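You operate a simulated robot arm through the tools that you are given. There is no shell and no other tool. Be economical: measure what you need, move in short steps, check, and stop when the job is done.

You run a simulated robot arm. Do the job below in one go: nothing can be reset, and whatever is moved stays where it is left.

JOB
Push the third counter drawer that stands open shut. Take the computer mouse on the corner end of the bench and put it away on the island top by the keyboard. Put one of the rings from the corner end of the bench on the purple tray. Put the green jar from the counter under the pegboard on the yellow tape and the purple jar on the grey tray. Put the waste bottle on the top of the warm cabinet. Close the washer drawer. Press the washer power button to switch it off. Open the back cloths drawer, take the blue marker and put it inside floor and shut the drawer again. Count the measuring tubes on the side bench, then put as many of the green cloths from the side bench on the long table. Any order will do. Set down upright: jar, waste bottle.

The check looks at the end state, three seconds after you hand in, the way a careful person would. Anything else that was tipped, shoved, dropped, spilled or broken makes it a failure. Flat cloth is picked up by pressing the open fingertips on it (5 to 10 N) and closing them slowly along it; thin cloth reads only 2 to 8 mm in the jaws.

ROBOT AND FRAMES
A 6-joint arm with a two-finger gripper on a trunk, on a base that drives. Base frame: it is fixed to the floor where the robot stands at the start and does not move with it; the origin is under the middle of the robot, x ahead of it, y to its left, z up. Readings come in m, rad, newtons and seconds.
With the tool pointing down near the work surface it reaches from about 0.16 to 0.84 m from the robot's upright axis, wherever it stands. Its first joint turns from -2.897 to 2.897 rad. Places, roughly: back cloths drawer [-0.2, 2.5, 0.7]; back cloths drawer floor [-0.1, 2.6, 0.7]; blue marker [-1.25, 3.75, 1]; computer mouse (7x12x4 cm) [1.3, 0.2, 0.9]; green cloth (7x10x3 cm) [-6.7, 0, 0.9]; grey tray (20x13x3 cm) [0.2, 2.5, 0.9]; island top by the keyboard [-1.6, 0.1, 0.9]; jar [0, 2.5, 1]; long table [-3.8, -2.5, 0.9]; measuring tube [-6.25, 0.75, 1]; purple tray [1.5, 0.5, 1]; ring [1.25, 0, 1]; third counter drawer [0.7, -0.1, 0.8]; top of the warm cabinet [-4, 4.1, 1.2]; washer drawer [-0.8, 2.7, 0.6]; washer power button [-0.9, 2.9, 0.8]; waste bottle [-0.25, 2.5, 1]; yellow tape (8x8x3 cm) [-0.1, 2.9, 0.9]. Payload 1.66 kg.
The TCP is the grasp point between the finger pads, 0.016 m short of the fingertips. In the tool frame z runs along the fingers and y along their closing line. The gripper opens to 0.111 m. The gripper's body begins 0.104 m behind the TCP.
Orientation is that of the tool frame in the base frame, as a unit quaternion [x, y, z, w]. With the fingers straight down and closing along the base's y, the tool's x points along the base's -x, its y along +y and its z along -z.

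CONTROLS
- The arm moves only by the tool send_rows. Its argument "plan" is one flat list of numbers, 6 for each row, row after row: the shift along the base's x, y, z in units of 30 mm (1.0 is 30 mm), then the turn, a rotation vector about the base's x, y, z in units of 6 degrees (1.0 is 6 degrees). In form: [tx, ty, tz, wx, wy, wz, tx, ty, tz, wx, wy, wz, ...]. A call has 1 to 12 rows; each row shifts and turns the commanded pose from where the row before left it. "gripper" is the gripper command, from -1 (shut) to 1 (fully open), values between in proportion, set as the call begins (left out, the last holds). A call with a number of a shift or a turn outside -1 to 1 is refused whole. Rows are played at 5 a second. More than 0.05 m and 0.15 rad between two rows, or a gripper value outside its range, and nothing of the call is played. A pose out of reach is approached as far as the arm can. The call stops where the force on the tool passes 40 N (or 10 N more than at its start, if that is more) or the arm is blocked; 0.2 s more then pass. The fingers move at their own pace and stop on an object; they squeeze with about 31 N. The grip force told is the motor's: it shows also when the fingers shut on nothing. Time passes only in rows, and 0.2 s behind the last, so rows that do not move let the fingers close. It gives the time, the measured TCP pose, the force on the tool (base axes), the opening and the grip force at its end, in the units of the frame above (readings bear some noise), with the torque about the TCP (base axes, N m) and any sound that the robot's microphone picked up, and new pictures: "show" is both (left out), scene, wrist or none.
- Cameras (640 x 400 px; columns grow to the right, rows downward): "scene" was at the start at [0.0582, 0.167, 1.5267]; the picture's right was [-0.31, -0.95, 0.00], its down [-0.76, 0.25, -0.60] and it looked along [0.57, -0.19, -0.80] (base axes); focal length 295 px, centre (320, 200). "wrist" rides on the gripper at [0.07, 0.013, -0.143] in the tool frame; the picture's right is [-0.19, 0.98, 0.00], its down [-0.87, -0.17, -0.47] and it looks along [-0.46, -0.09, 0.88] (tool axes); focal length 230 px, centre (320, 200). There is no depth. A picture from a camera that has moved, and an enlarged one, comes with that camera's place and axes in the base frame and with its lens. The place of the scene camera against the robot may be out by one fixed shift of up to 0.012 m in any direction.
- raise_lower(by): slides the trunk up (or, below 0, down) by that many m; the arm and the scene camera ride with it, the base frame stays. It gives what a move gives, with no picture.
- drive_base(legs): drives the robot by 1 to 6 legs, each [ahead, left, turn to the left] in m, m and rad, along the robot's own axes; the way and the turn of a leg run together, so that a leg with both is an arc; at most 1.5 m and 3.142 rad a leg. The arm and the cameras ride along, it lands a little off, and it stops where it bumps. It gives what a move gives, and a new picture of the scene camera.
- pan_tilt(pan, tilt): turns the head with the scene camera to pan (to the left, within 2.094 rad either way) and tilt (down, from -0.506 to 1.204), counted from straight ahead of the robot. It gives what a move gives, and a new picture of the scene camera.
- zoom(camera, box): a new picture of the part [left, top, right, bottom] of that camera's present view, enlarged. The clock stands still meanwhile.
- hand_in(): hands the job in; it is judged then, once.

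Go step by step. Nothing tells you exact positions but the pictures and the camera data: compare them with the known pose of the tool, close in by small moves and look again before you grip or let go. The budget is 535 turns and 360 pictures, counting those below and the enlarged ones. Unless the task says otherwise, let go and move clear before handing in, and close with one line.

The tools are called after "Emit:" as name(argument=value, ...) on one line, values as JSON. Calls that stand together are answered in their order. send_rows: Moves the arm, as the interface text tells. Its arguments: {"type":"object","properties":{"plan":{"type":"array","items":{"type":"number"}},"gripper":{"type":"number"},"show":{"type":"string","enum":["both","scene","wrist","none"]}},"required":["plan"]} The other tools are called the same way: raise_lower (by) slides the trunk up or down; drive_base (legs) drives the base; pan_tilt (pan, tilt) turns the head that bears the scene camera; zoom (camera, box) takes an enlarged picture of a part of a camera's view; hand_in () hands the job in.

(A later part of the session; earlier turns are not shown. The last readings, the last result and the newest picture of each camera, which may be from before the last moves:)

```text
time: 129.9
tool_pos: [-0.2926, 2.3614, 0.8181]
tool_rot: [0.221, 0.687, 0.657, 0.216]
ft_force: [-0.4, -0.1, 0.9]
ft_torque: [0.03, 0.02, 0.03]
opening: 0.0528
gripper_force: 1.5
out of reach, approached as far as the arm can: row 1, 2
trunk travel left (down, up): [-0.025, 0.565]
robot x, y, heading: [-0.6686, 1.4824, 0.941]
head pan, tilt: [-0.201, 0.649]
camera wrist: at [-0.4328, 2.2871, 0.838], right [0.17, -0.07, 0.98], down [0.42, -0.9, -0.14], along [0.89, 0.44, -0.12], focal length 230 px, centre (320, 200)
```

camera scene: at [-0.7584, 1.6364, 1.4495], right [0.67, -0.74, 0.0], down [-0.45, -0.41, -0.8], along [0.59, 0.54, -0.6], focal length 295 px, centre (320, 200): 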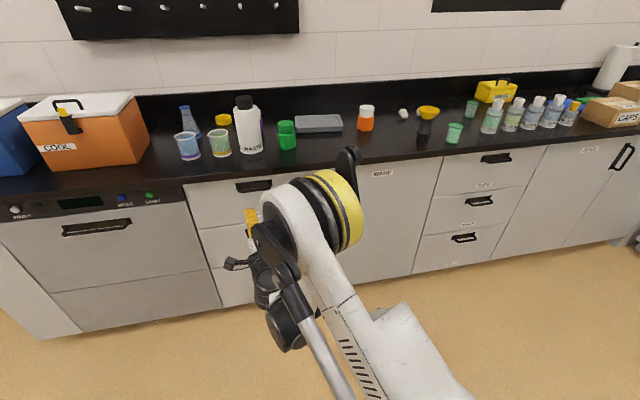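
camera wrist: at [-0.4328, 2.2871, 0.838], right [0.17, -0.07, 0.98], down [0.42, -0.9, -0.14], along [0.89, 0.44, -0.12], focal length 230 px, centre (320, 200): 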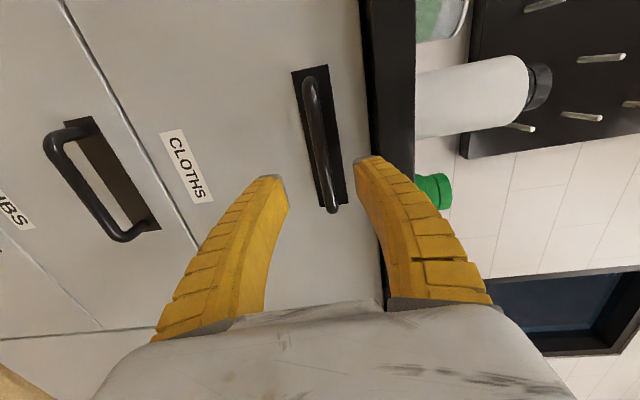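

Emit:
send_rows(plan=[0.44, 0.63, 0, 0, 0, 0, 0.4, 0.6, 0.05, 0, 0, 0], show="wrist")

```text
time: 130.5
tool_pos: [-0.2667, 2.3947, 0.8241]
tool_rot: [0.221, 0.687, 0.658, 0.216]
ft_force: [-0.8, 0.5, -0.6]
ft_torque: [0.01, -0.01, -0.02]
opening: 0.0522
gripper_force: 1.0
out of reach, approached as far as the arm can: row 2
trunk travel left (down, up): [-0.025, 0.565]
robot x, y, heading: [-0.6659, 1.4836, 0.938]
head pan, tilt: [-0.201, 0.649]
camera wrist: at [-0.4074, 2.3196, 0.8427], right [0.17, -0.08, 0.98], down [0.42, -0.9, -0.14], along [0.89, 0.44, -0.12], focal length 230 px, centre (320, 200)
```

wrist: 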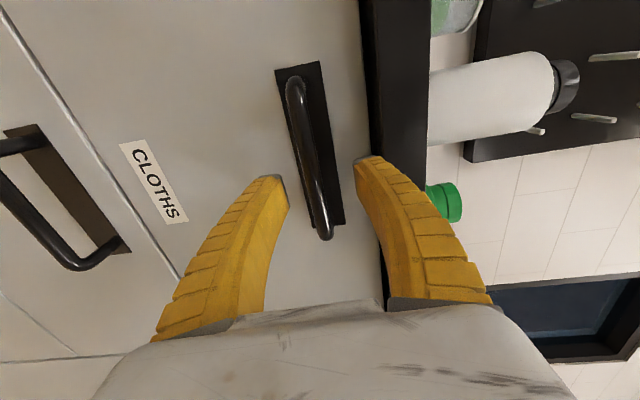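

Emit:
send_rows(plan=[0.15, 0.2, -0.1, 0, 0, 0, 0, 0, 0, 0, 0, 0], show="none")

Emit:
send_rows(plan=[0, 0, 0, 0, 0, 0, 0, 0, 0, 0, 0, 0, 0, 0, 0, 0, 0, 0], gripper=-1, show="wrist")

```text
time: 131.1
tool_pos: [-0.263, 2.3942, 0.8261]
tool_rot: [0.221, 0.686, 0.659, 0.216]
ft_force: [-0.7, -0.1, 0.6]
ft_torque: [0.0, 0.01, 0.02]
opening: 0.0522
gripper_force: 1.0
out of reach, approached as far as the arm can: row 1
trunk travel left (down, up): [-0.025, 0.565]
robot x, y, heading: [-0.668, 1.4822, 0.932]
head pan, tilt: [-0.201, 0.649]
```

```text
time: 131.9
tool_pos: [-0.2604, 2.3975, 0.8221]
tool_rot: [0.222, 0.687, 0.657, 0.217]
ft_force: [2.5, 2.7, -36.9]
ft_torque: [0.18, 0.08, -0.13]
opening: 0.0091
gripper_force: 34.0
trunk travel left (down, up): [-0.025, 0.565]
robot x, y, heading: [-0.6655, 1.4829, 0.939]
head pan, tilt: [-0.201, 0.649]
camera wrist: at [-0.4011, 2.3221, 0.8404], right [0.17, -0.08, 0.98], down [0.42, -0.9, -0.14], along [0.89, 0.44, -0.13], focal length 230 px, centre (320, 200)
```

wrist: 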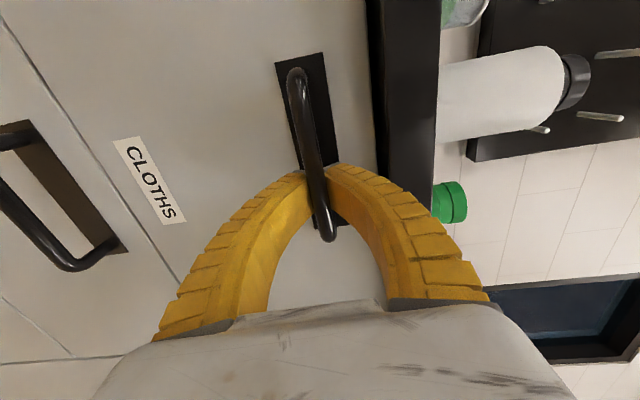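

Emit:
send_rows(plan=[0, 0, -0.12, 0, 0, 0, 0, 0, 0, 0, 0, 0], show="none")

Emit:
drive_base(legs=[[-0.1, 0, 0]])

```text
time: 132.5
tool_pos: [-0.2636, 2.3959, 0.8255]
tool_rot: [0.221, 0.686, 0.659, 0.216]
ft_force: [-0.2, 0.9, -7.9]
ft_torque: [0.16, -0.05, 0.01]
opening: 0.0001
gripper_force: 28.6
trunk travel left (down, up): [-0.025, 0.565]
robot x, y, heading: [-0.6689, 1.4798, 0.937]
head pan, tilt: [-0.201, 0.649]
```

```text
time: 133.7
tool_pos: [-0.3269, 2.3128, 0.8253]
tool_rot: [0.22, 0.686, 0.659, 0.215]
ft_force: [1.4, -1.8, -3.2]
ft_torque: [0.09, -0.04, 0.03]
opening: 0.0063
gripper_force: 28.7
trunk travel left (down, up): [-0.025, 0.565]
robot x, y, heading: [-0.7312, 1.3985, 0.943]
head pan, tilt: [-0.201, 0.649]
camera scene: at [-0.8195, 1.5533, 1.4495], right [0.68, -0.74, 0.0], down [-0.45, -0.41, -0.8], along [0.59, 0.54, -0.6], focal length 295 px, centre (320, 200)
```

scene: 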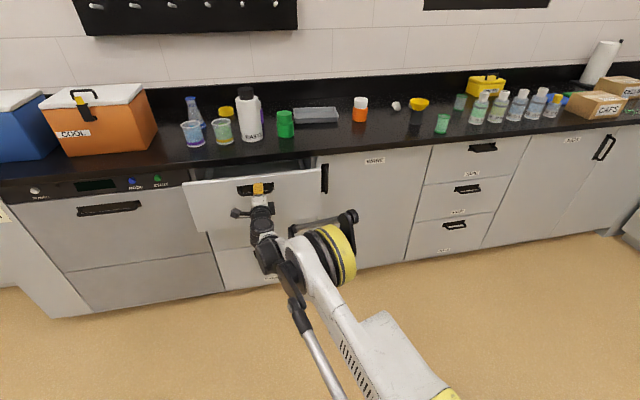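

Emit:
send_rows(plan=[0, 0, 0, 0, 0, 0], show="wrist")

```text
time: 134.1
tool_pos: [-0.3274, 2.3125, 0.8258]
tool_rot: [0.219, 0.686, 0.66, 0.214]
ft_force: [-0.3, -0.7, -3.3]
ft_torque: [0.05, -0.08, -0.01]
opening: 0.0061
gripper_force: 28.7
trunk travel left (down, up): [-0.025, 0.565]
robot x, y, heading: [-0.7252, 1.399, 0.945]
head pan, tilt: [-0.201, 0.649]
camera wrist: at [-0.4669, 2.2381, 0.8443], right [0.17, -0.08, 0.98], down [0.42, -0.89, -0.14], along [0.89, 0.44, -0.12], focal length 230 px, centre (320, 200)
```

wrist: 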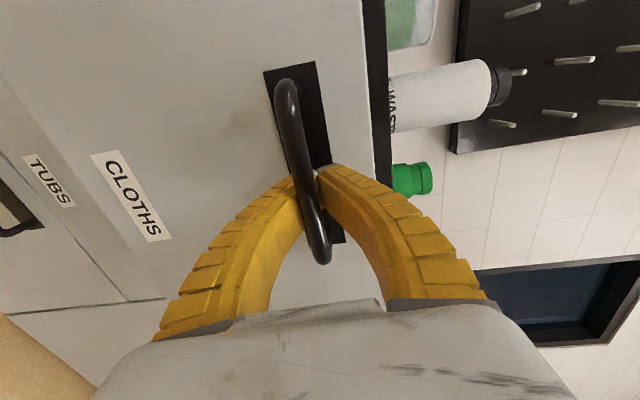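

Emit:
drive_base(legs=[[-0.14, 0, 0]])

```text
time: 135.4
tool_pos: [-0.4146, 2.1992, 0.8241]
tool_rot: [0.218, 0.687, 0.659, 0.214]
ft_force: [1.2, -0.3, -4.2]
ft_torque: [0.11, -0.04, 0.0]
opening: 0.0059
gripper_force: 29.0
trunk travel left (down, up): [-0.025, 0.565]
robot x, y, heading: [-0.8109, 1.2827, 0.945]
head pan, tilt: [-0.201, 0.649]
camera scene: at [-0.9042, 1.437, 1.4495], right [0.68, -0.73, 0.0], down [-0.44, -0.41, -0.8], along [0.59, 0.54, -0.6], focal length 295 px, centre (320, 200)
```

scene: 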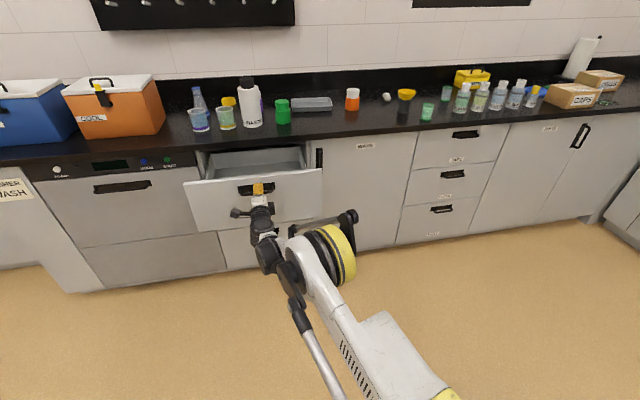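

Emit:
send_rows(plan=[0, 0, 0, 0, 0, 0, 0, 0, 0, 0, 0, 0], show="none", gripper=-0.3)

Emit:
drive_base(legs=[[-0.15, 0, 0]])

Emit:
raise_lower(by=0.2)

Emit:
send_rows(plan=[0, 0, 0.5, -0.969, -0.154, 0.692, 0, 0, 0.5, -0.969, -0.154, 0.692, 0, 0, 0.5, -0.969, -0.154, 0.692, 0, 0, 0.5, -0.969, -0.154, 0.692, 0, 0, 0.5, -0.969, -0.154, 0.692, 0, 0, 0.5, -0.969, -0.154, 0.692, 0, 0, 0, -0.969, -0.154, 0.692, 0, 0, 0, -0.969, -0.154, 0.692, 0, 0, 0, -0.969, -0.154, 0.692, 0, 0, 0, -0.969, -0.154, 0.692, 0, 0, 0, -0.969, -0.154, 0.692, 0, 0, 0, -0.969, -0.154, 0.692], show="none")

Emit:
send_rows(plan=[0, 0, 0, -0.969, -0.154, 0.692, 0, 0, 0, -0.969, -0.154, 0.692, 0, 0, 0, -0.969, -0.154, 0.692, 0, 0, 0, -0.969, -0.154, 0.692, 0, 0, 0, -0.55, -0.08, 0.4], show="both", gripper=1)

```text
time: 136.0
tool_pos: [-0.4152, 2.1989, 0.8251]
tool_rot: [0.219, 0.687, 0.66, 0.214]
ft_force: [0.3, 0.0, -0.7]
ft_torque: [0.0, 0.03, 0.02]
opening: 0.0414
gripper_force: 1.5
trunk travel left (down, up): [-0.025, 0.565]
robot x, y, heading: [-0.8093, 1.2826, 0.948]
head pan, tilt: [-0.201, 0.649]
```

```text
time: 137.4
tool_pos: [-0.5002, 2.0777, 0.8259]
tool_rot: [0.219, 0.686, 0.66, 0.214]
ft_force: [-1.1, -1.3, 0.3]
ft_torque: [-0.01, 0.01, 0.0]
opening: 0.0413
gripper_force: 1.5
trunk travel left (down, up): [-0.025, 0.565]
robot x, y, heading: [-0.8976, 1.1614, 0.939]
head pan, tilt: [-0.201, 0.649]
camera scene: at [-0.9911, 1.3167, 1.4495], right [0.68, -0.74, 0.0], down [-0.45, -0.41, -0.8], along [0.59, 0.54, -0.6], focal length 295 px, centre (320, 200)
```

scene: 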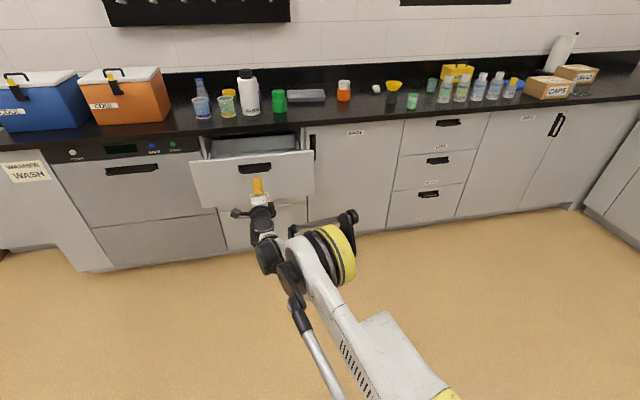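

```text
time: 139.6
tool_pos: [-0.4995, 2.0772, 1.0255]
tool_rot: [0.219, 0.686, 0.659, 0.214]
ft_force: [-0.3, 0.2, 0.1]
ft_torque: [0.01, 0.02, 0.0]
opening: 0.0414
gripper_force: 1.7
trunk travel left (down, up): [-0.225, 0.365]
robot x, y, heading: [-0.8963, 1.1612, 0.944]
head pan, tilt: [-0.201, 0.649]
```

```text
time: 142.2
tool_pos: [-0.5255, 2.0241, 1.1094]
tool_rot: [-0.288, 0.932, 0.205, 0.078]
ft_force: [-0.4, 0.0, 0.0]
ft_torque: [0.0, 0.0, 0.0]
opening: 0.0413
gripper_force: 1.8
out of reach, approached as far as the arm can: row 10, 11, 12
trunk travel left (down, up): [-0.225, 0.365]
robot x, y, heading: [-0.8968, 1.1653, 0.941]
head pan, tilt: [-0.201, 0.649]
```

```text
time: 143.4
tool_pos: [-0.5625, 1.9397, 1.0912]
tool_rot: [-0.437, 0.899, 0.01, 0.017]
ft_force: [-0.7, -0.7, -0.9]
ft_torque: [0.0, -0.04, 0.0]
opening: 0.1108
gripper_force: 0.1
out of reach, approached as far as the arm can: row 1, 2, 3, 4, 5
trunk travel left (down, up): [-0.225, 0.365]
robot x, y, heading: [-0.8963, 1.1642, 0.945]
head pan, tilt: [-0.201, 0.649]
camera scene: at [-0.9915, 1.316, 1.6496], right [0.68, -0.74, 0.0], down [-0.45, -0.41, -0.8], along [0.59, 0.54, -0.6], focal length 295 px, centre (320, 200)
camera wrist: at [-0.6198, 1.8886, 1.2317], right [-0.65, 0.76, 0.01], down [0.66, 0.56, 0.5], along [0.37, 0.34, -0.86], focal length 230 px, centre (320, 200)
```

scene: 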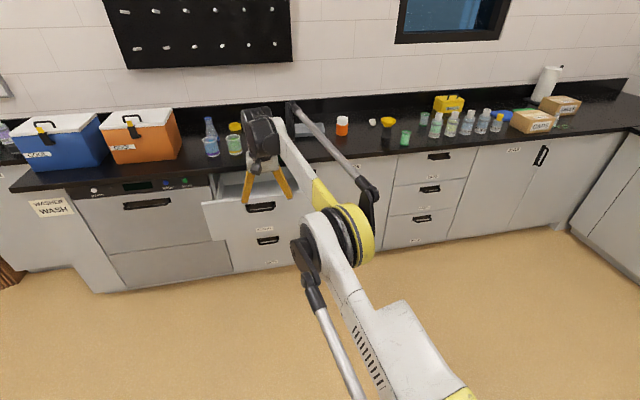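
wrist: 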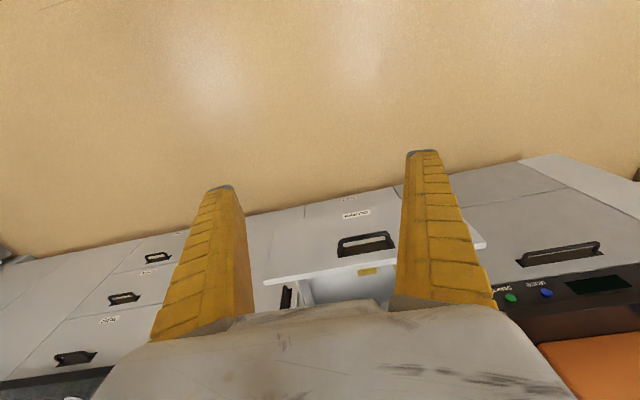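

Emit:
send_rows(plan=[-0.45, -0.95, 0.6, 0, 0, 0, -0.45, -0.95, 0.6, 0, 0, 0, -0.45, -0.95, 0.6, 0, 0, 0, -0.45, -0.95, 0.6, 0, 0, 0, -0.45, -0.95, 0, 0, 0, 0, -0.45, -0.95, 0, 0, 0, 0, -0.45, -0.95, 0, 0, 0, 0, -0.45, -0.95, 0, 0, 0, 0, -0.45, -0.95, 0, 0, 0, 0, -0.45, -0.95, 0, 0, 0, 0], show="none")

Emit:
drive_base(legs=[[0, 1.5, 0], [0.9, 0.25, 0]])

Emit:
pan_tilt(pan=0.0, tilt=0.7)

```text
time: 145.6
tool_pos: [-0.699, 1.6549, 1.1638]
tool_rot: [-0.436, 0.9, 0.011, 0.016]
ft_force: [0.1, -1.1, -0.2]
ft_torque: [0.04, -0.03, -0.01]
opening: 0.1107
gripper_force: 0.1
trunk travel left (down, up): [-0.225, 0.365]
robot x, y, heading: [-0.8971, 1.1631, 0.946]
head pan, tilt: [-0.201, 0.649]
```

```text
time: 157.4
tool_pos: [-1.6537, 3.4041, 1.1626]
tool_rot: [-0.457, 0.889, 0.012, 0.016]
ft_force: [0.5, 0.0, -0.7]
ft_torque: [0.0, 0.02, 0.01]
opening: 0.1109
gripper_force: 0.1
trunk travel left (down, up): [-0.225, 0.365]
robot x, y, heading: [-1.8264, 2.9016, 0.99]
head pan, tilt: [-0.201, 0.649]
camera scene: at [-1.9305, 3.0508, 1.6495], right [0.71, -0.7, 0.0], down [-0.43, -0.43, -0.8], along [0.56, 0.57, -0.6], focal length 295 px, centre (320, 200)
```

scene: 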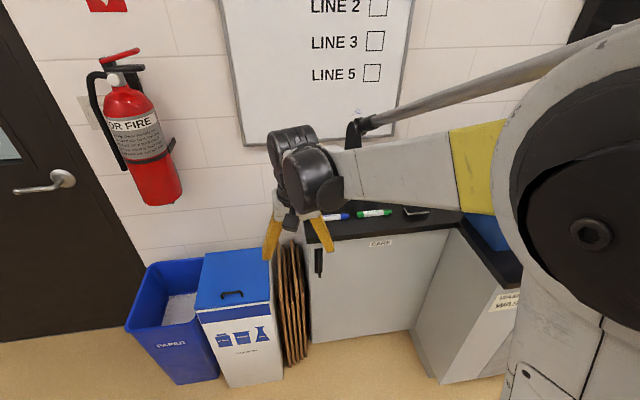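

```text
time: 158.1
tool_pos: [-1.6553, 3.4057, 1.1641]
tool_rot: [-0.458, 0.889, 0.011, 0.016]
ft_force: [1.1, 0.2, 0.8]
ft_torque: [-0.03, -0.01, -0.01]
opening: 0.111
gripper_force: 0.0
trunk travel left (down, up): [-0.225, 0.365]
robot x, y, heading: [-1.8267, 2.9028, 0.992]
head pan, tilt: [0.0, 0.7]
camera scene: at [-1.9451, 3.0597, 1.6452], right [0.84, -0.55, 0.0], down [-0.35, -0.54, -0.77], along [0.42, 0.64, -0.64], focal length 295 px, centre (320, 200)
```

scene: 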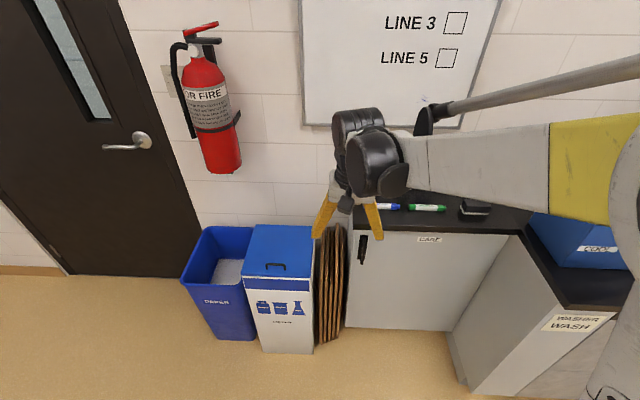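

Emit:
drive_base(legs=[[0.27, 0, -0.04]])

Emit:
send_rows(plan=[0, 0, 0, 0, 0, -1, 0, 0, 0, 0, 0, -1, 0.8, 0, 0, 0, 0, -1, 0.8, 0, 0, 0, 0, -1, 0.8, 0, 0, 0, 0, -1, 0.8, 0, 0, 0, 0, -1, 0.8, 0, 0, 0, 0, -1, 0.8, 0, 0, 0, 0, -1, 0.8, 0, 0, 0, 0, -1, 0.8, 0, 0, 0, 0, -1, 0.8, 0, 0, 0, 0, -1, 0.8, 0, 0, 0, 0, -1], show="wrist")

```text
time: 160.0
tool_pos: [-1.4761, 3.6193, 1.1628]
tool_rot: [-0.437, 0.899, 0.01, 0.015]
ft_force: [-0.5, 0.4, -0.2]
ft_torque: [-0.04, -0.01, -0.02]
opening: 0.1109
gripper_force: 0.0
trunk travel left (down, up): [-0.225, 0.365]
robot x, y, heading: [-1.6752, 3.1228, 0.944]
head pan, tilt: [0.0, 0.7]
camera scene: at [-1.7831, 3.2894, 1.6451], right [0.81, -0.59, 0.0], down [-0.38, -0.52, -0.76], along [0.45, 0.62, -0.64], focal length 295 px, centre (320, 200)
```

scene: 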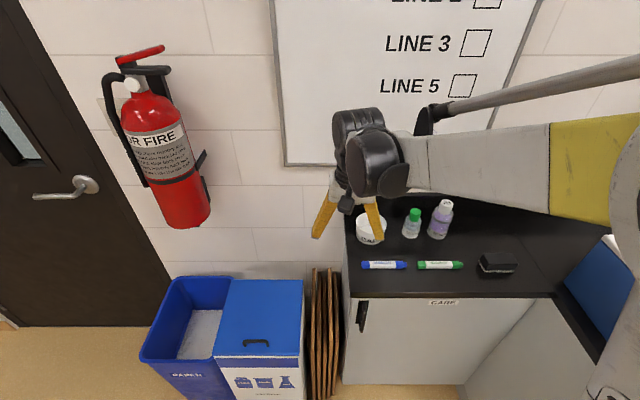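

```text
time: 162.6
tool_pos: [-1.2365, 3.618, 1.1642]
tool_rot: [0.176, 0.984, -0.001, 0.019]
ft_force: [0.4, 0.4, 0.1]
ft_torque: [-0.01, 0.02, 0.01]
opening: 0.1108
gripper_force: 0.1
trunk travel left (down, up): [-0.225, 0.365]
robot x, y, heading: [-1.6769, 3.1216, 0.948]
head pan, tilt: [0.0, 0.7]
camera wrist: at [-1.3018, 3.6564, 1.3047], right [0.52, 0.85, 0.01], down [0.74, -0.45, 0.5], along [0.44, -0.25, -0.86], focal length 230 px, centre (320, 200)
```

wrist: 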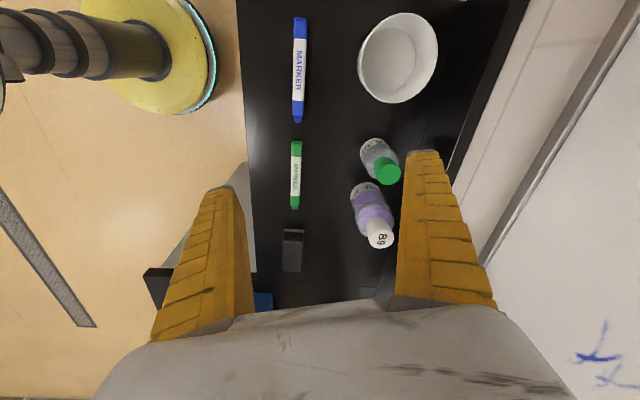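

Emit:
send_rows(plan=[-0.5, 0.1, -0.8, 0, 0, -1, -0.5, 0.1, -0.8, 0, 0, -1, -0.5, 0.1, -0.8, 0, 0, 0, -0.5, 0.1, -0.8, 0, 0, 0], show="wrist")

```text
time: 163.6
tool_pos: [-1.2976, 3.633, 1.0669]
tool_rot: [0.278, 0.96, -0.003, 0.019]
ft_force: [-0.1, -0.3, -0.3]
ft_torque: [-0.01, 0.03, -0.04]
opening: 0.1108
gripper_force: 0.0
trunk travel left (down, up): [-0.225, 0.365]
robot x, y, heading: [-1.6756, 3.1254, 0.942]
head pan, tilt: [0.0, 0.7]
camera wrist: at [-1.3542, 3.6815, 1.206], right [0.68, 0.73, 0.01], down [0.63, -0.6, 0.5], along [0.37, -0.34, -0.86], focal length 230 px, centre (320, 200)
```

wrist: 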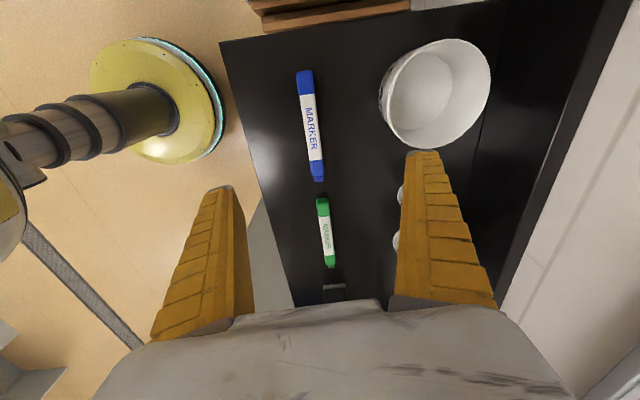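

Emit:
send_rows(plan=[-0.28, -0.2, -0.9, 0, 0, -0.8, 0, 0, -0.9, 0, 0, 0, 0, 0, -0.9, 0, 0, 0, 0, 0, -0.9, 0, 0, 0], show="wrist", gripper=0.0)

```text
time: 164.6
tool_pos: [-1.3042, 3.6244, 0.9577]
tool_rot: [0.318, 0.948, -0.004, 0.019]
ft_force: [-0.3, 0.3, -0.7]
ft_torque: [0.01, 0.0, 0.0]
opening: 0.0576
gripper_force: 1.2
trunk travel left (down, up): [-0.225, 0.365]
robot x, y, heading: [-1.6739, 3.1245, 0.938]
head pan, tilt: [0.0, 0.7]
camera wrist: at [-1.3569, 3.6797, 1.0977], right [0.74, 0.67, 0.01], down [0.57, -0.65, 0.5], along [0.34, -0.37, -0.86], focal length 230 px, centre (320, 200)
```

wrist: 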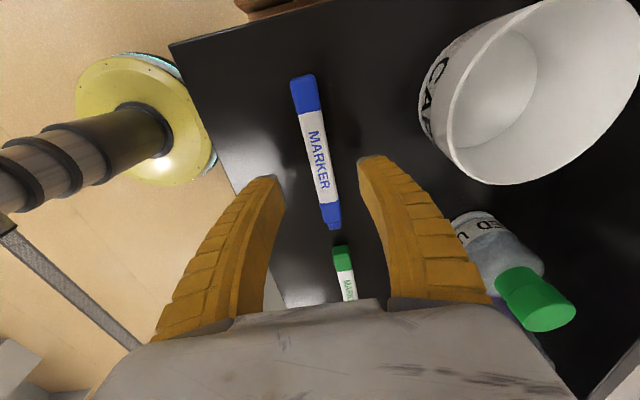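

Emit:
send_rows(plan=[0, 0, -0.7, 0, 0, 0, 0, 0, -0.5, 0, 0, 0, 0, 0, -0.1, 0, 0, 0], show="none")

Emit:
send_rows(plan=[0, 0, 0, 0, 0, 0, 0, 0, 0, 0, 0, 0, 0, 0, 0, 0, 0, 0], show="wrist", gripper=-1)

```text
time: 165.4
tool_pos: [-1.3052, 3.6242, 0.9204]
tool_rot: [0.318, 0.948, -0.004, 0.02]
ft_force: [-0.5, 0.3, 0.4]
ft_torque: [-0.01, 0.01, 0.0]
opening: 0.0576
gripper_force: 1.8
trunk travel left (down, up): [-0.225, 0.365]
robot x, y, heading: [-1.6759, 3.1254, 0.946]
head pan, tilt: [0.0, 0.7]
```

```text
time: 166.2
tool_pos: [-1.3057, 3.6242, 0.9208]
tool_rot: [0.317, 0.948, -0.004, 0.018]
ft_force: [-0.8, 0.9, 6.3]
ft_torque: [0.03, 0.03, 0.11]
opening: 0.0129
gripper_force: 30.8
trunk travel left (down, up): [-0.225, 0.365]
robot x, y, heading: [-1.6774, 3.1229, 0.948]
head pan, tilt: [0.0, 0.7]
camera wrist: at [-1.3575, 3.6786, 1.0607], right [0.74, 0.67, 0.01], down [0.57, -0.65, 0.5], along [0.35, -0.37, -0.86], focal length 230 px, centre (320, 200)
```

wrist: 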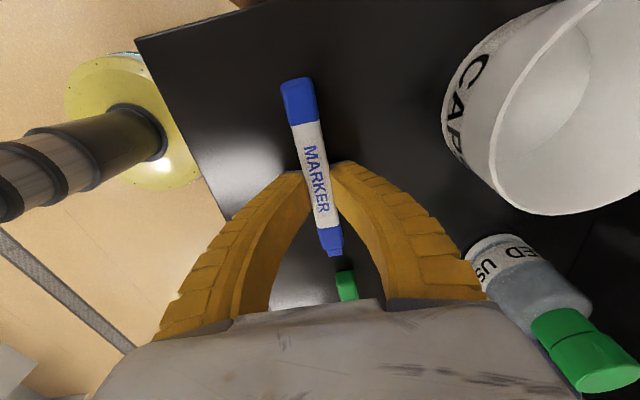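

Emit:
send_rows(plan=[0, 0, 1, 0, 0, 0, 0, 0, 1, 0, 0, 0, 0, 0, 1, 0, 0, 0, 0, 0, 1, 0, 0, 0, 0, 0, 1, 0, 0, 0, 0, 0, 1, 0, 0, 0, 0, 0, 1, 0, 0, 0, 0, 0, 1, 0, 0, 0], show="wrist")

Emit:
drive_base(legs=[[-0.7, 0, 0], [0, -1.5, 0]])

Emit:
pan_tilt(pan=0.0, tilt=0.8)

```text
time: 168.0
tool_pos: [-1.3035, 3.6242, 1.1615]
tool_rot: [0.317, 0.948, -0.003, 0.019]
ft_force: [0.2, -0.1, -1.0]
ft_torque: [0.0, 0.01, 0.0]
opening: 0.0107
gripper_force: 31.2
trunk travel left (down, up): [-0.225, 0.365]
robot x, y, heading: [-1.6776, 3.1263, 0.943]
head pan, tilt: [0.0, 0.7]
camera wrist: at [-1.3562, 3.6787, 1.301], right [0.74, 0.67, 0.01], down [0.57, -0.65, 0.5], along [0.35, -0.37, -0.86], focal length 230 px, centre (320, 200)
```

wrist: 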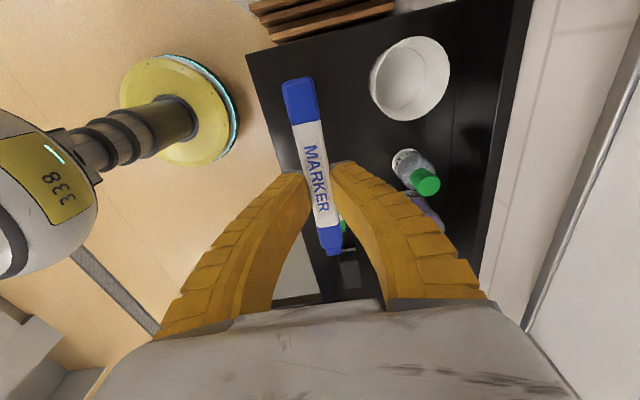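

```text
time: 178.9
tool_pos: [-0.4896, 2.209, 1.1616]
tool_rot: [0.303, 0.953, -0.003, 0.019]
ft_force: [0.0, -0.9, 0.2]
ft_torque: [0.02, -0.03, -0.01]
opening: 0.0109
gripper_force: 30.8
trunk travel left (down, up): [-0.225, 0.365]
robot x, y, heading: [-0.8475, 1.7005, 0.971]
head pan, tilt: [0.0, 0.7]
camera scene: at [-0.9587, 1.8583, 1.6452], right [0.83, -0.56, 0.0], down [-0.36, -0.53, -0.76], along [0.43, 0.63, -0.64], focal length 295 px, centre (320, 200)
```

scene: 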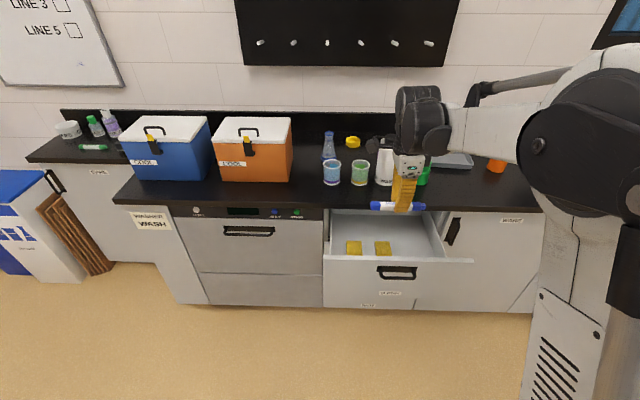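

```text
time: 179.6
tool_pos: [-0.4904, 2.2076, 1.161]
tool_rot: [0.303, 0.953, -0.004, 0.019]
ft_force: [-0.1, 0.5, -0.4]
ft_torque: [0.04, 0.02, 0.01]
opening: 0.0104
gripper_force: 31.4
trunk travel left (down, up): [-0.225, 0.365]
robot x, y, heading: [-0.846, 1.6983, 0.978]
head pan, tilt: [0.0, 0.799]
camera scene: at [-0.9613, 1.8549, 1.6369], right [0.83, -0.56, 0.0], down [-0.4, -0.59, -0.7], along [0.39, 0.58, -0.72], focal length 295 px, centre (320, 200)
```

scene: 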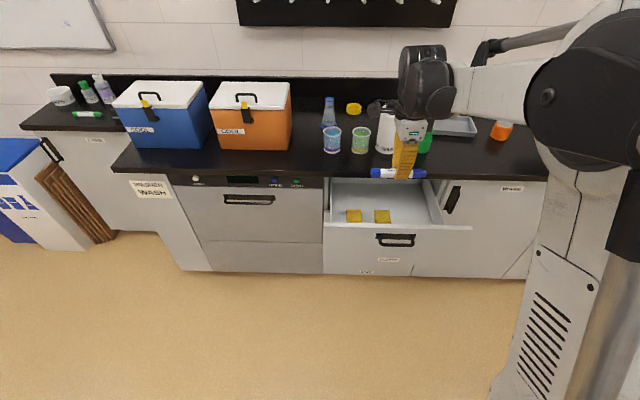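

Emit:
drive_base(legs=[[0.06, -0.15, -0.03]])

Emit:
zoom(camera="scene", box=[250, 130, 450, 255])

```text
time: 181.0
tool_pos: [-0.3161, 2.1576, 1.1592]
tool_rot: [0.317, 0.948, -0.004, 0.018]
ft_force: [1.8, 0.2, 0.1]
ft_torque: [-0.01, 0.05, 0.0]
opening: 0.0108
gripper_force: 30.9
trunk travel left (down, up): [-0.225, 0.365]
robot x, y, heading: [-0.6903, 1.6589, 0.948]
head pan, tilt: [0.0, 0.799]
camera scene: at [-0.7977, 1.8195, 1.637], right [0.81, -0.59, 0.0], down [-0.42, -0.58, -0.7], along [0.41, 0.56, -0.72], focal length 295 px, centre (320, 200)
```

scene: 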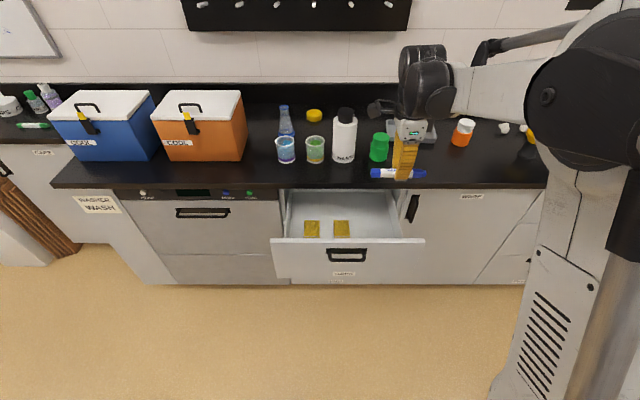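

```text
3.20 times, centred on (350, 192) of scene
camera zoom: at [-0.7977, 1.8195, 1.637], right [0.81, -0.59, 0.0], down [-0.42, -0.58, -0.7], along [0.41, 0.56, -0.72], focal length 945 px, centre (224, 224)
```

zoom: 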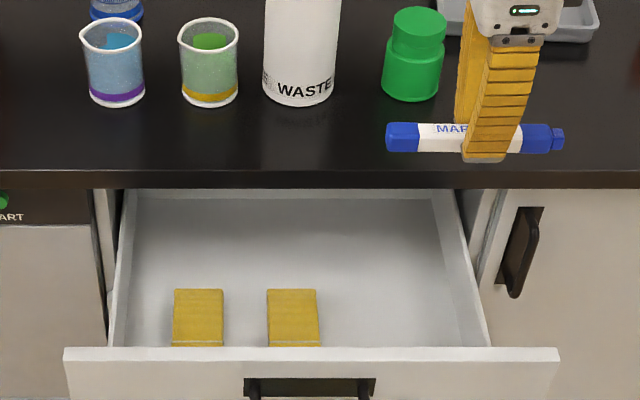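

Emit:
send_rows(plan=[0.72, 0.51, -0.5, 0, 0, 0, 0.72, 0.51, -0.5, 0, 0, 0, 0.72, 0.51, -1, 0, 0, 0, 0.72, 0.51, -1, 0, 0, 0, 0, 0, -1, 0, 0, 0, 0, 0, -1, 0, 0, 0], show="both")

```text
time: 182.4
tool_pos: [-0.2306, 2.2228, 1.0094]
tool_rot: [0.317, 0.948, -0.004, 0.019]
ft_force: [0.0, 0.2, -0.1]
ft_torque: [0.03, 0.02, 0.01]
opening: 0.0111
gripper_force: 30.9
trunk travel left (down, up): [-0.225, 0.365]
robot x, y, heading: [-0.6913, 1.6608, 0.945]
head pan, tilt: [0.0, 0.799]
camera scene: at [-0.7986, 1.8203, 1.6368], right [0.81, -0.59, 0.0], down [-0.42, -0.58, -0.7], along [0.41, 0.56, -0.72], focal length 295 px, centre (320, 200)
camera wrist: at [-0.2837, 2.2776, 1.1493], right [0.74, 0.67, 0.01], down [0.57, -0.65, 0.5], along [0.34, -0.37, -0.86], focal length 230 px, centre (320, 200)
```

scene: 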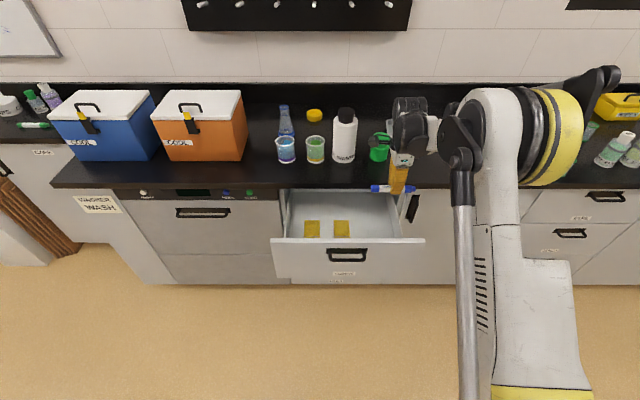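
wrist: 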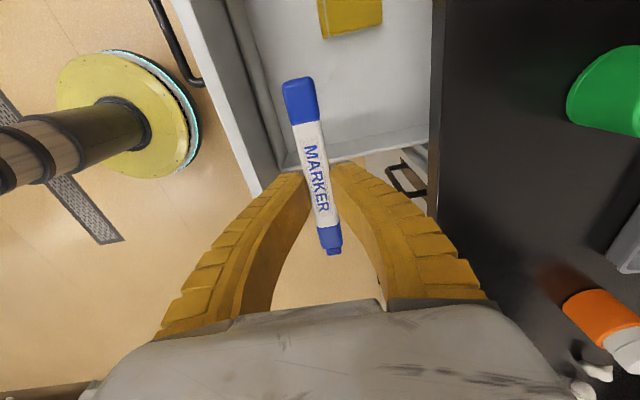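

Emit:
send_rows(plan=[-0.1, 0.08, 0, 0, 0, 1, -0.1, 0.08, 0, 0, 0, 1, -0.1, 0.08, 0, 0, 0, 1, -0.1, 0.08, 0, 0, 0, 1, -0.1, 0.08, 0, 0, 0, 1, 0, 0, -1, 0, 0, 0, 0, 0, -1, 0, 0, 0, 0, 0, -1, 0, 0, 0], show="wrist")

```text
time: 184.2
tool_pos: [-0.2462, 2.2329, 0.9192]
tool_rot: [0.062, 0.998, 0.002, 0.02]
ft_force: [0.0, 0.3, -0.1]
ft_torque: [-0.05, -0.02, -0.01]
opening: 0.0107
gripper_force: 31.2
trunk travel left (down, up): [-0.225, 0.365]
robot x, y, heading: [-0.6905, 1.664, 0.943]
head pan, tilt: [0.0, 0.799]
camera wrist: at [-0.3185, 2.2539, 1.0588], right [0.31, 0.95, 0.01], down [0.82, -0.27, 0.5], along [0.48, -0.15, -0.86], focal length 230 px, centre (320, 200)
```

wrist: 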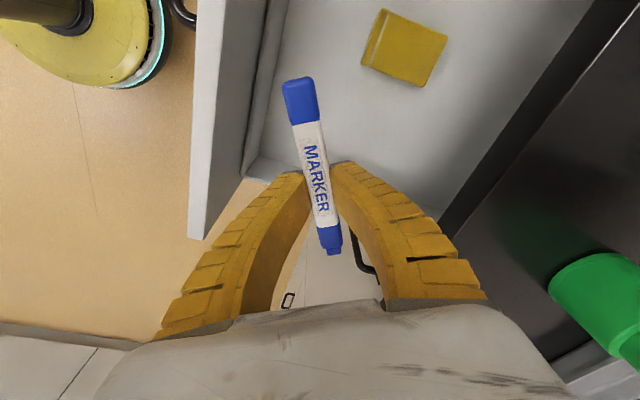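

Emit:
send_rows(plan=[0, 0, -1, 0, 0, 0, 0, 0, -1, 0, 0, 0, 0, 0, -1, 0, 0, 0, 0, 0, -0.5, 0, 0, 0, 0, 0, -0.4, 0, 0, 0], show="wrist")

```text
time: 185.4
tool_pos: [-0.2469, 2.2336, 0.8033]
tool_rot: [0.061, 0.998, 0.001, 0.02]
ft_force: [-0.6, 0.1, 1.2]
ft_torque: [0.0, 0.01, 0.03]
opening: 0.0108
gripper_force: 30.9
trunk travel left (down, up): [-0.225, 0.365]
robot x, y, heading: [-0.69, 1.6562, 0.949]
head pan, tilt: [0.0, 0.799]
camera wrist: at [-0.3191, 2.2538, 0.9436], right [0.31, 0.95, 0.01], down [0.82, -0.27, 0.5], along [0.48, -0.15, -0.86], focal length 230 px, centre (320, 200)
```

wrist: 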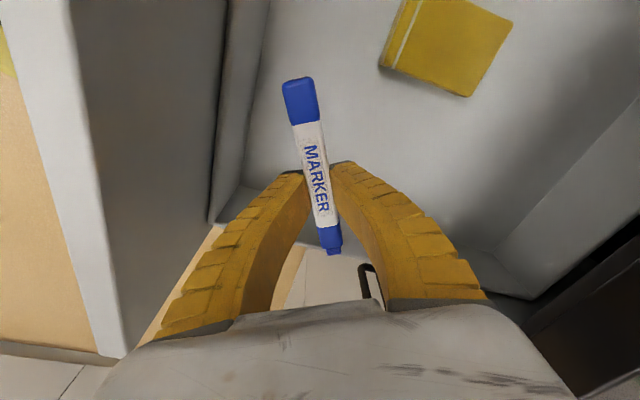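

Emit:
send_rows(plan=[-0.2, 0.15, -0.4, 0, 0, 0, 0, 0, -0.4, 0, 0, 0, 0, 0, -0.3, 0, 0, 0], show="wrist")

```text
time: 186.2
tool_pos: [-0.2527, 2.2367, 0.7706]
tool_rot: [0.061, 0.998, 0.001, 0.02]
ft_force: [-0.3, 0.4, 0.2]
ft_torque: [-0.04, -0.02, 0.0]
opening: 0.0108
gripper_force: 31.1
trunk travel left (down, up): [-0.225, 0.365]
robot x, y, heading: [-0.6909, 1.659, 0.947]
head pan, tilt: [0.0, 0.799]
camera wrist: at [-0.3253, 2.2586, 0.9101], right [0.31, 0.95, 0.01], down [0.82, -0.27, 0.5], along [0.48, -0.15, -0.86], focal length 230 px, centre (320, 200)
```

wrist: 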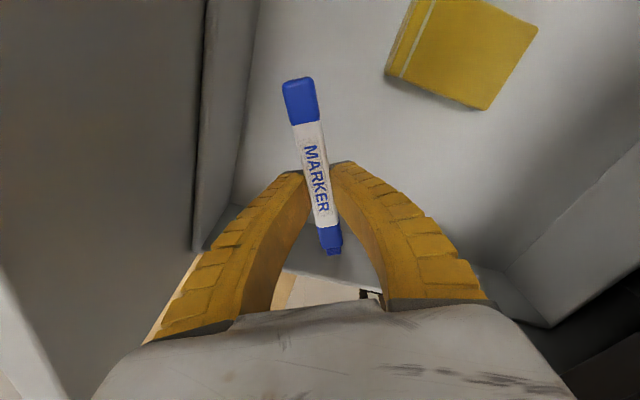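

Emit:
send_rows(plan=[0, 0, -0.3, 0, 0, 0, 0, 0, -0.3, 0, 0, 0, 0, 0, -0.3, 0, 0, 0], show="wrist")

```text
time: 187.0
tool_pos: [-0.2542, 2.2366, 0.7477]
tool_rot: [0.061, 0.998, 0.002, 0.019]
ft_force: [-0.2, -0.1, -0.6]
ft_torque: [-0.01, 0.0, -0.04]
opening: 0.0109
gripper_force: 31.0
out of reach, approached as far as the arm can: row 3
trunk travel left (down, up): [-0.225, 0.365]
robot x, y, heading: [-0.6909, 1.6599, 0.941]
head pan, tilt: [0.0, 0.799]
camera wrist: at [-0.3265, 2.2576, 0.8889], right [0.31, 0.95, 0.01], down [0.82, -0.27, 0.5], along [0.48, -0.14, -0.86], focal length 230 px, centre (320, 200)
```

wrist: 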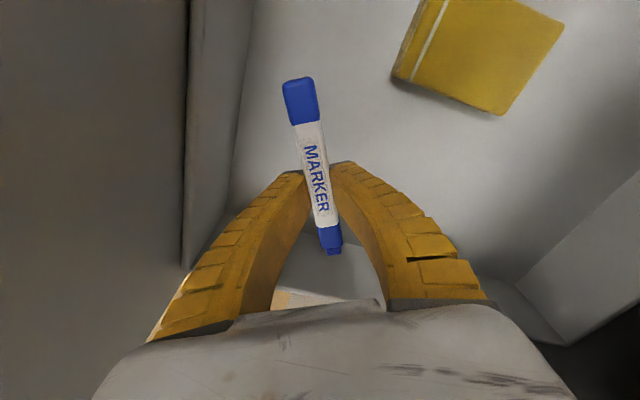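

Emit:
raise_lower(by=-0.015)

Emit:
raise_lower(by=-0.01)

Emit:
zoom(camera="wrist", box=[160, 50, 560, 300])

```text
time: 187.6
tool_pos: [-0.2546, 2.2364, 0.7342]
tool_rot: [0.061, 0.998, 0.001, 0.019]
ft_force: [-0.3, 0.4, -0.1]
ft_torque: [0.0, -0.01, 0.02]
opening: 0.0106
gripper_force: 31.2
trunk travel left (down, up): [-0.21, 0.38]
robot x, y, heading: [-0.6861, 1.6596, 0.949]
head pan, tilt: [0.0, 0.799]
```

```text
time: 188.2
tool_pos: [-0.2524, 2.2361, 0.7242]
tool_rot: [0.061, 0.998, 0.001, 0.019]
ft_force: [-1.5, 0.0, -0.3]
ft_torque: [0.0, 0.03, 0.0]
opening: 0.0108
gripper_force: 30.4
trunk travel left (down, up): [-0.2, 0.39]
robot x, y, heading: [-0.6894, 1.6616, 0.943]
head pan, tilt: [0.0, 0.799]
```

```text
1.60 times, centred on (360, 175) of wrist
camera zoom: at [-0.3265, 2.2576, 0.8641], right [0.31, 0.95, 0.01], down [0.82, -0.27, 0.5], along [0.48, -0.14, -0.86], focal length 368 px, centre (256, 240)
```

zoom: 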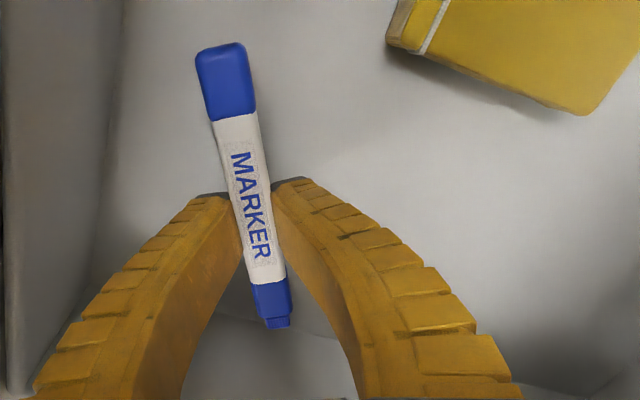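

Emit:
raise_lower(by=-0.008)

Emit:
raise_lower(by=-0.006)

Emit:
zoom(camera="wrist", box=[160, 50, 560, 300])

```text
time: 188.8
tool_pos: [-0.2534, 2.2366, 0.7162]
tool_rot: [0.061, 0.998, 0.001, 0.019]
ft_force: [-1.1, -0.9, -0.5]
ft_torque: [-0.03, 0.01, -0.01]
opening: 0.0109
gripper_force: 30.7
trunk travel left (down, up): [-0.192, 0.398]
robot x, y, heading: [-0.6871, 1.6627, 0.947]
head pan, tilt: [0.0, 0.799]
```

```text
time: 189.3
tool_pos: [-0.2533, 2.2363, 0.7084]
tool_rot: [0.061, 0.998, 0.002, 0.019]
ft_force: [0.1, 0.3, -1.1]
ft_torque: [-0.02, 0.0, 0.04]
opening: 0.0108
gripper_force: 30.9
trunk travel left (down, up): [-0.186, 0.404]
robot x, y, heading: [-0.6904, 1.6563, 0.946]
head pan, tilt: [0.0, 0.799]
```

```text
1.60 times, centred on (360, 175) of wrist
camera zoom: at [-0.3264, 2.2576, 0.85], right [0.31, 0.95, 0.01], down [0.82, -0.27, 0.5], along [0.48, -0.14, -0.86], focal length 368 px, centre (256, 240)
```

zoom: 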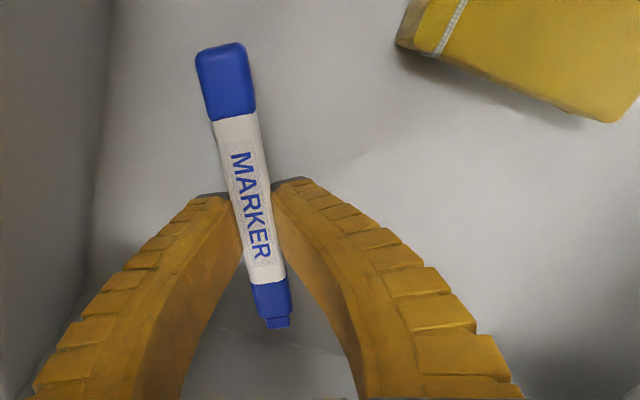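

Emit:
raise_lower(by=-0.007)

Emit:
raise_lower(by=-0.005)

Emit:
zoom(camera="wrist", box=[160, 50, 560, 300])

```text
time: 189.9
tool_pos: [-0.2538, 2.2369, 0.7027]
tool_rot: [0.06, 0.998, 0.001, 0.019]
ft_force: [-1.0, 0.1, 0.1]
ft_torque: [-0.01, 0.03, 0.01]
opening: 0.0109
gripper_force: 31.1
trunk travel left (down, up): [-0.179, 0.411]
robot x, y, heading: [-0.6905, 1.6589, 0.941]
head pan, tilt: [0.0, 0.799]
```

```text
time: 190.4
tool_pos: [-0.2527, 2.2373, 0.6978]
tool_rot: [0.061, 0.998, 0.0, 0.02]
ft_force: [-0.6, 0.6, -0.9]
ft_torque: [-0.02, -0.02, 0.01]
opening: 0.0109
gripper_force: 31.0
trunk travel left (down, up): [-0.174, 0.416]
robot x, y, heading: [-0.6909, 1.6614, 0.945]
head pan, tilt: [0.0, 0.799]
```

```text
1.60 times, centred on (360, 175) of wrist
camera zoom: at [-0.3264, 2.2576, 0.838], right [0.31, 0.95, 0.01], down [0.82, -0.27, 0.5], along [0.48, -0.14, -0.86], focal length 368 px, centre (256, 240)
```

zoom: 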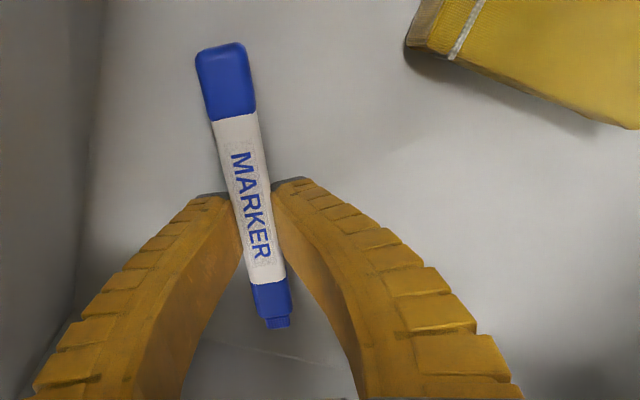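

Emit:
raise_lower(by=-0.005)

Emit:
raise_lower(by=-0.004)

Emit:
send_rows(plan=[0, 0, 0, 0, 0, 0, 0, 0, 0, 0, 0, 0], gripper=-0.4, show="wrist")

```text
time: 191.0
tool_pos: [-0.2537, 2.2382, 0.6924]
tool_rot: [0.061, 0.998, 0.002, 0.019]
ft_force: [0.1, -0.1, -0.6]
ft_torque: [0.04, 0.0, -0.03]
opening: 0.0107
gripper_force: 31.1
trunk travel left (down, up): [-0.169, 0.421]
robot x, y, heading: [-0.6878, 1.6566, 0.948]
head pan, tilt: [0.0, 0.799]
```

```text
time: 191.5
tool_pos: [-0.254, 2.237, 0.6895]
tool_rot: [0.06, 0.998, 0.002, 0.019]
ft_force: [-0.4, -0.6, 9.1]
ft_torque: [0.0, 0.09, -0.02]
opening: 0.0147
gripper_force: 30.9
trunk travel left (down, up): [-0.165, 0.425]
robot x, y, heading: [-0.6872, 1.6588, 0.948]
head pan, tilt: [0.0, 0.799]
```

```text
time: 192.1
tool_pos: [-0.2534, 2.238, 0.6884]
tool_rot: [0.061, 0.998, 0.001, 0.019]
ft_force: [-0.1, 1.0, 0.4]
ft_torque: [-0.01, 0.0, -0.01]
opening: 0.0358
gripper_force: 1.8
trunk travel left (down, up): [-0.165, 0.425]
robot x, y, heading: [-0.6948, 1.6573, 0.946]
head pan, tilt: [0.0, 0.799]
camera wrist: at [-0.3264, 2.2577, 0.8289], right [0.31, 0.95, 0.01], down [0.82, -0.27, 0.5], along [0.48, -0.14, -0.86], focal length 230 px, centre (320, 200)
```

wrist: 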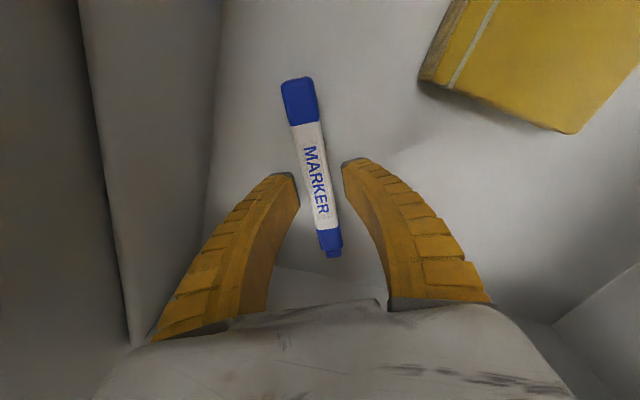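

Emit:
raise_lower(by=0.15)

Emit:
send_rows(plan=[0, 0, 1, 0, 0, 0, 0, 0, 1, 0, 0, 0, 0, 0, 1, 0, 0, 0, 0, 0, 1, 0, 0, 0, 0, 0, 1, 0, 0, 0, 0, 0, 1, 0, 0, 0, 0, 0, 1, 0, 0, 0], show="scene")

Emit:
drive_base(legs=[[-0.35, 0.1, 0]])

```text
time: 193.9
tool_pos: [-0.2536, 2.2367, 0.8383]
tool_rot: [0.061, 0.998, 0.001, 0.02]
ft_force: [-0.4, 0.2, 0.0]
ft_torque: [0.03, -0.01, 0.01]
opening: 0.036
gripper_force: 2.1
trunk travel left (down, up): [-0.315, 0.275]
robot x, y, heading: [-0.6929, 1.6606, 0.943]
head pan, tilt: [0.0, 0.799]
```

```text
time: 195.5
tool_pos: [-0.2521, 2.2367, 1.0497]
tool_rot: [0.061, 0.998, 0.001, 0.02]
ft_force: [0.0, -0.4, -0.1]
ft_torque: [-0.01, 0.0, 0.02]
opening: 0.036
gripper_force: 2.1
trunk travel left (down, up): [-0.315, 0.275]
robot x, y, heading: [-0.692, 1.6602, 0.939]
head pan, tilt: [0.0, 0.799]
camera scene: at [-0.7994, 1.8192, 1.727], right [0.81, -0.59, 0.0], down [-0.42, -0.58, -0.7], along [0.41, 0.57, -0.72], focal length 295 px, centre (320, 200)
```

scene: 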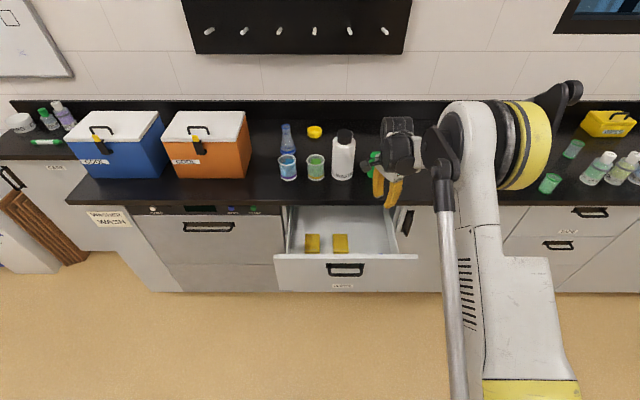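

```text
time: 197.8
tool_pos: [-0.542, 2.0192, 1.0497]
tool_rot: [0.058, 0.998, 0.003, 0.02]
ft_force: [-0.2, -0.3, 0.1]
ft_torque: [0.05, -0.04, -0.02]
opening: 0.0357
gripper_force: 2.4
trunk travel left (down, up): [-0.315, 0.275]
robot x, y, heading: [-0.9723, 1.4354, 0.955]
head pan, tilt: [0.0, 0.799]
camera scene: at [-1.0857, 1.598, 1.7269], right [0.81, -0.58, 0.0], down [-0.42, -0.58, -0.7], along [0.41, 0.57, -0.72], focal length 295 px, centre (320, 200)
```

scene: 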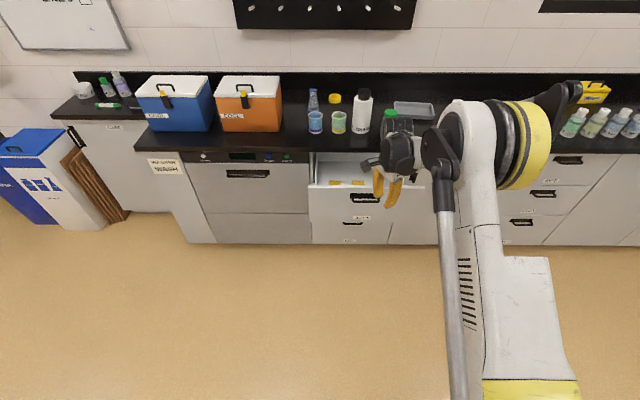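

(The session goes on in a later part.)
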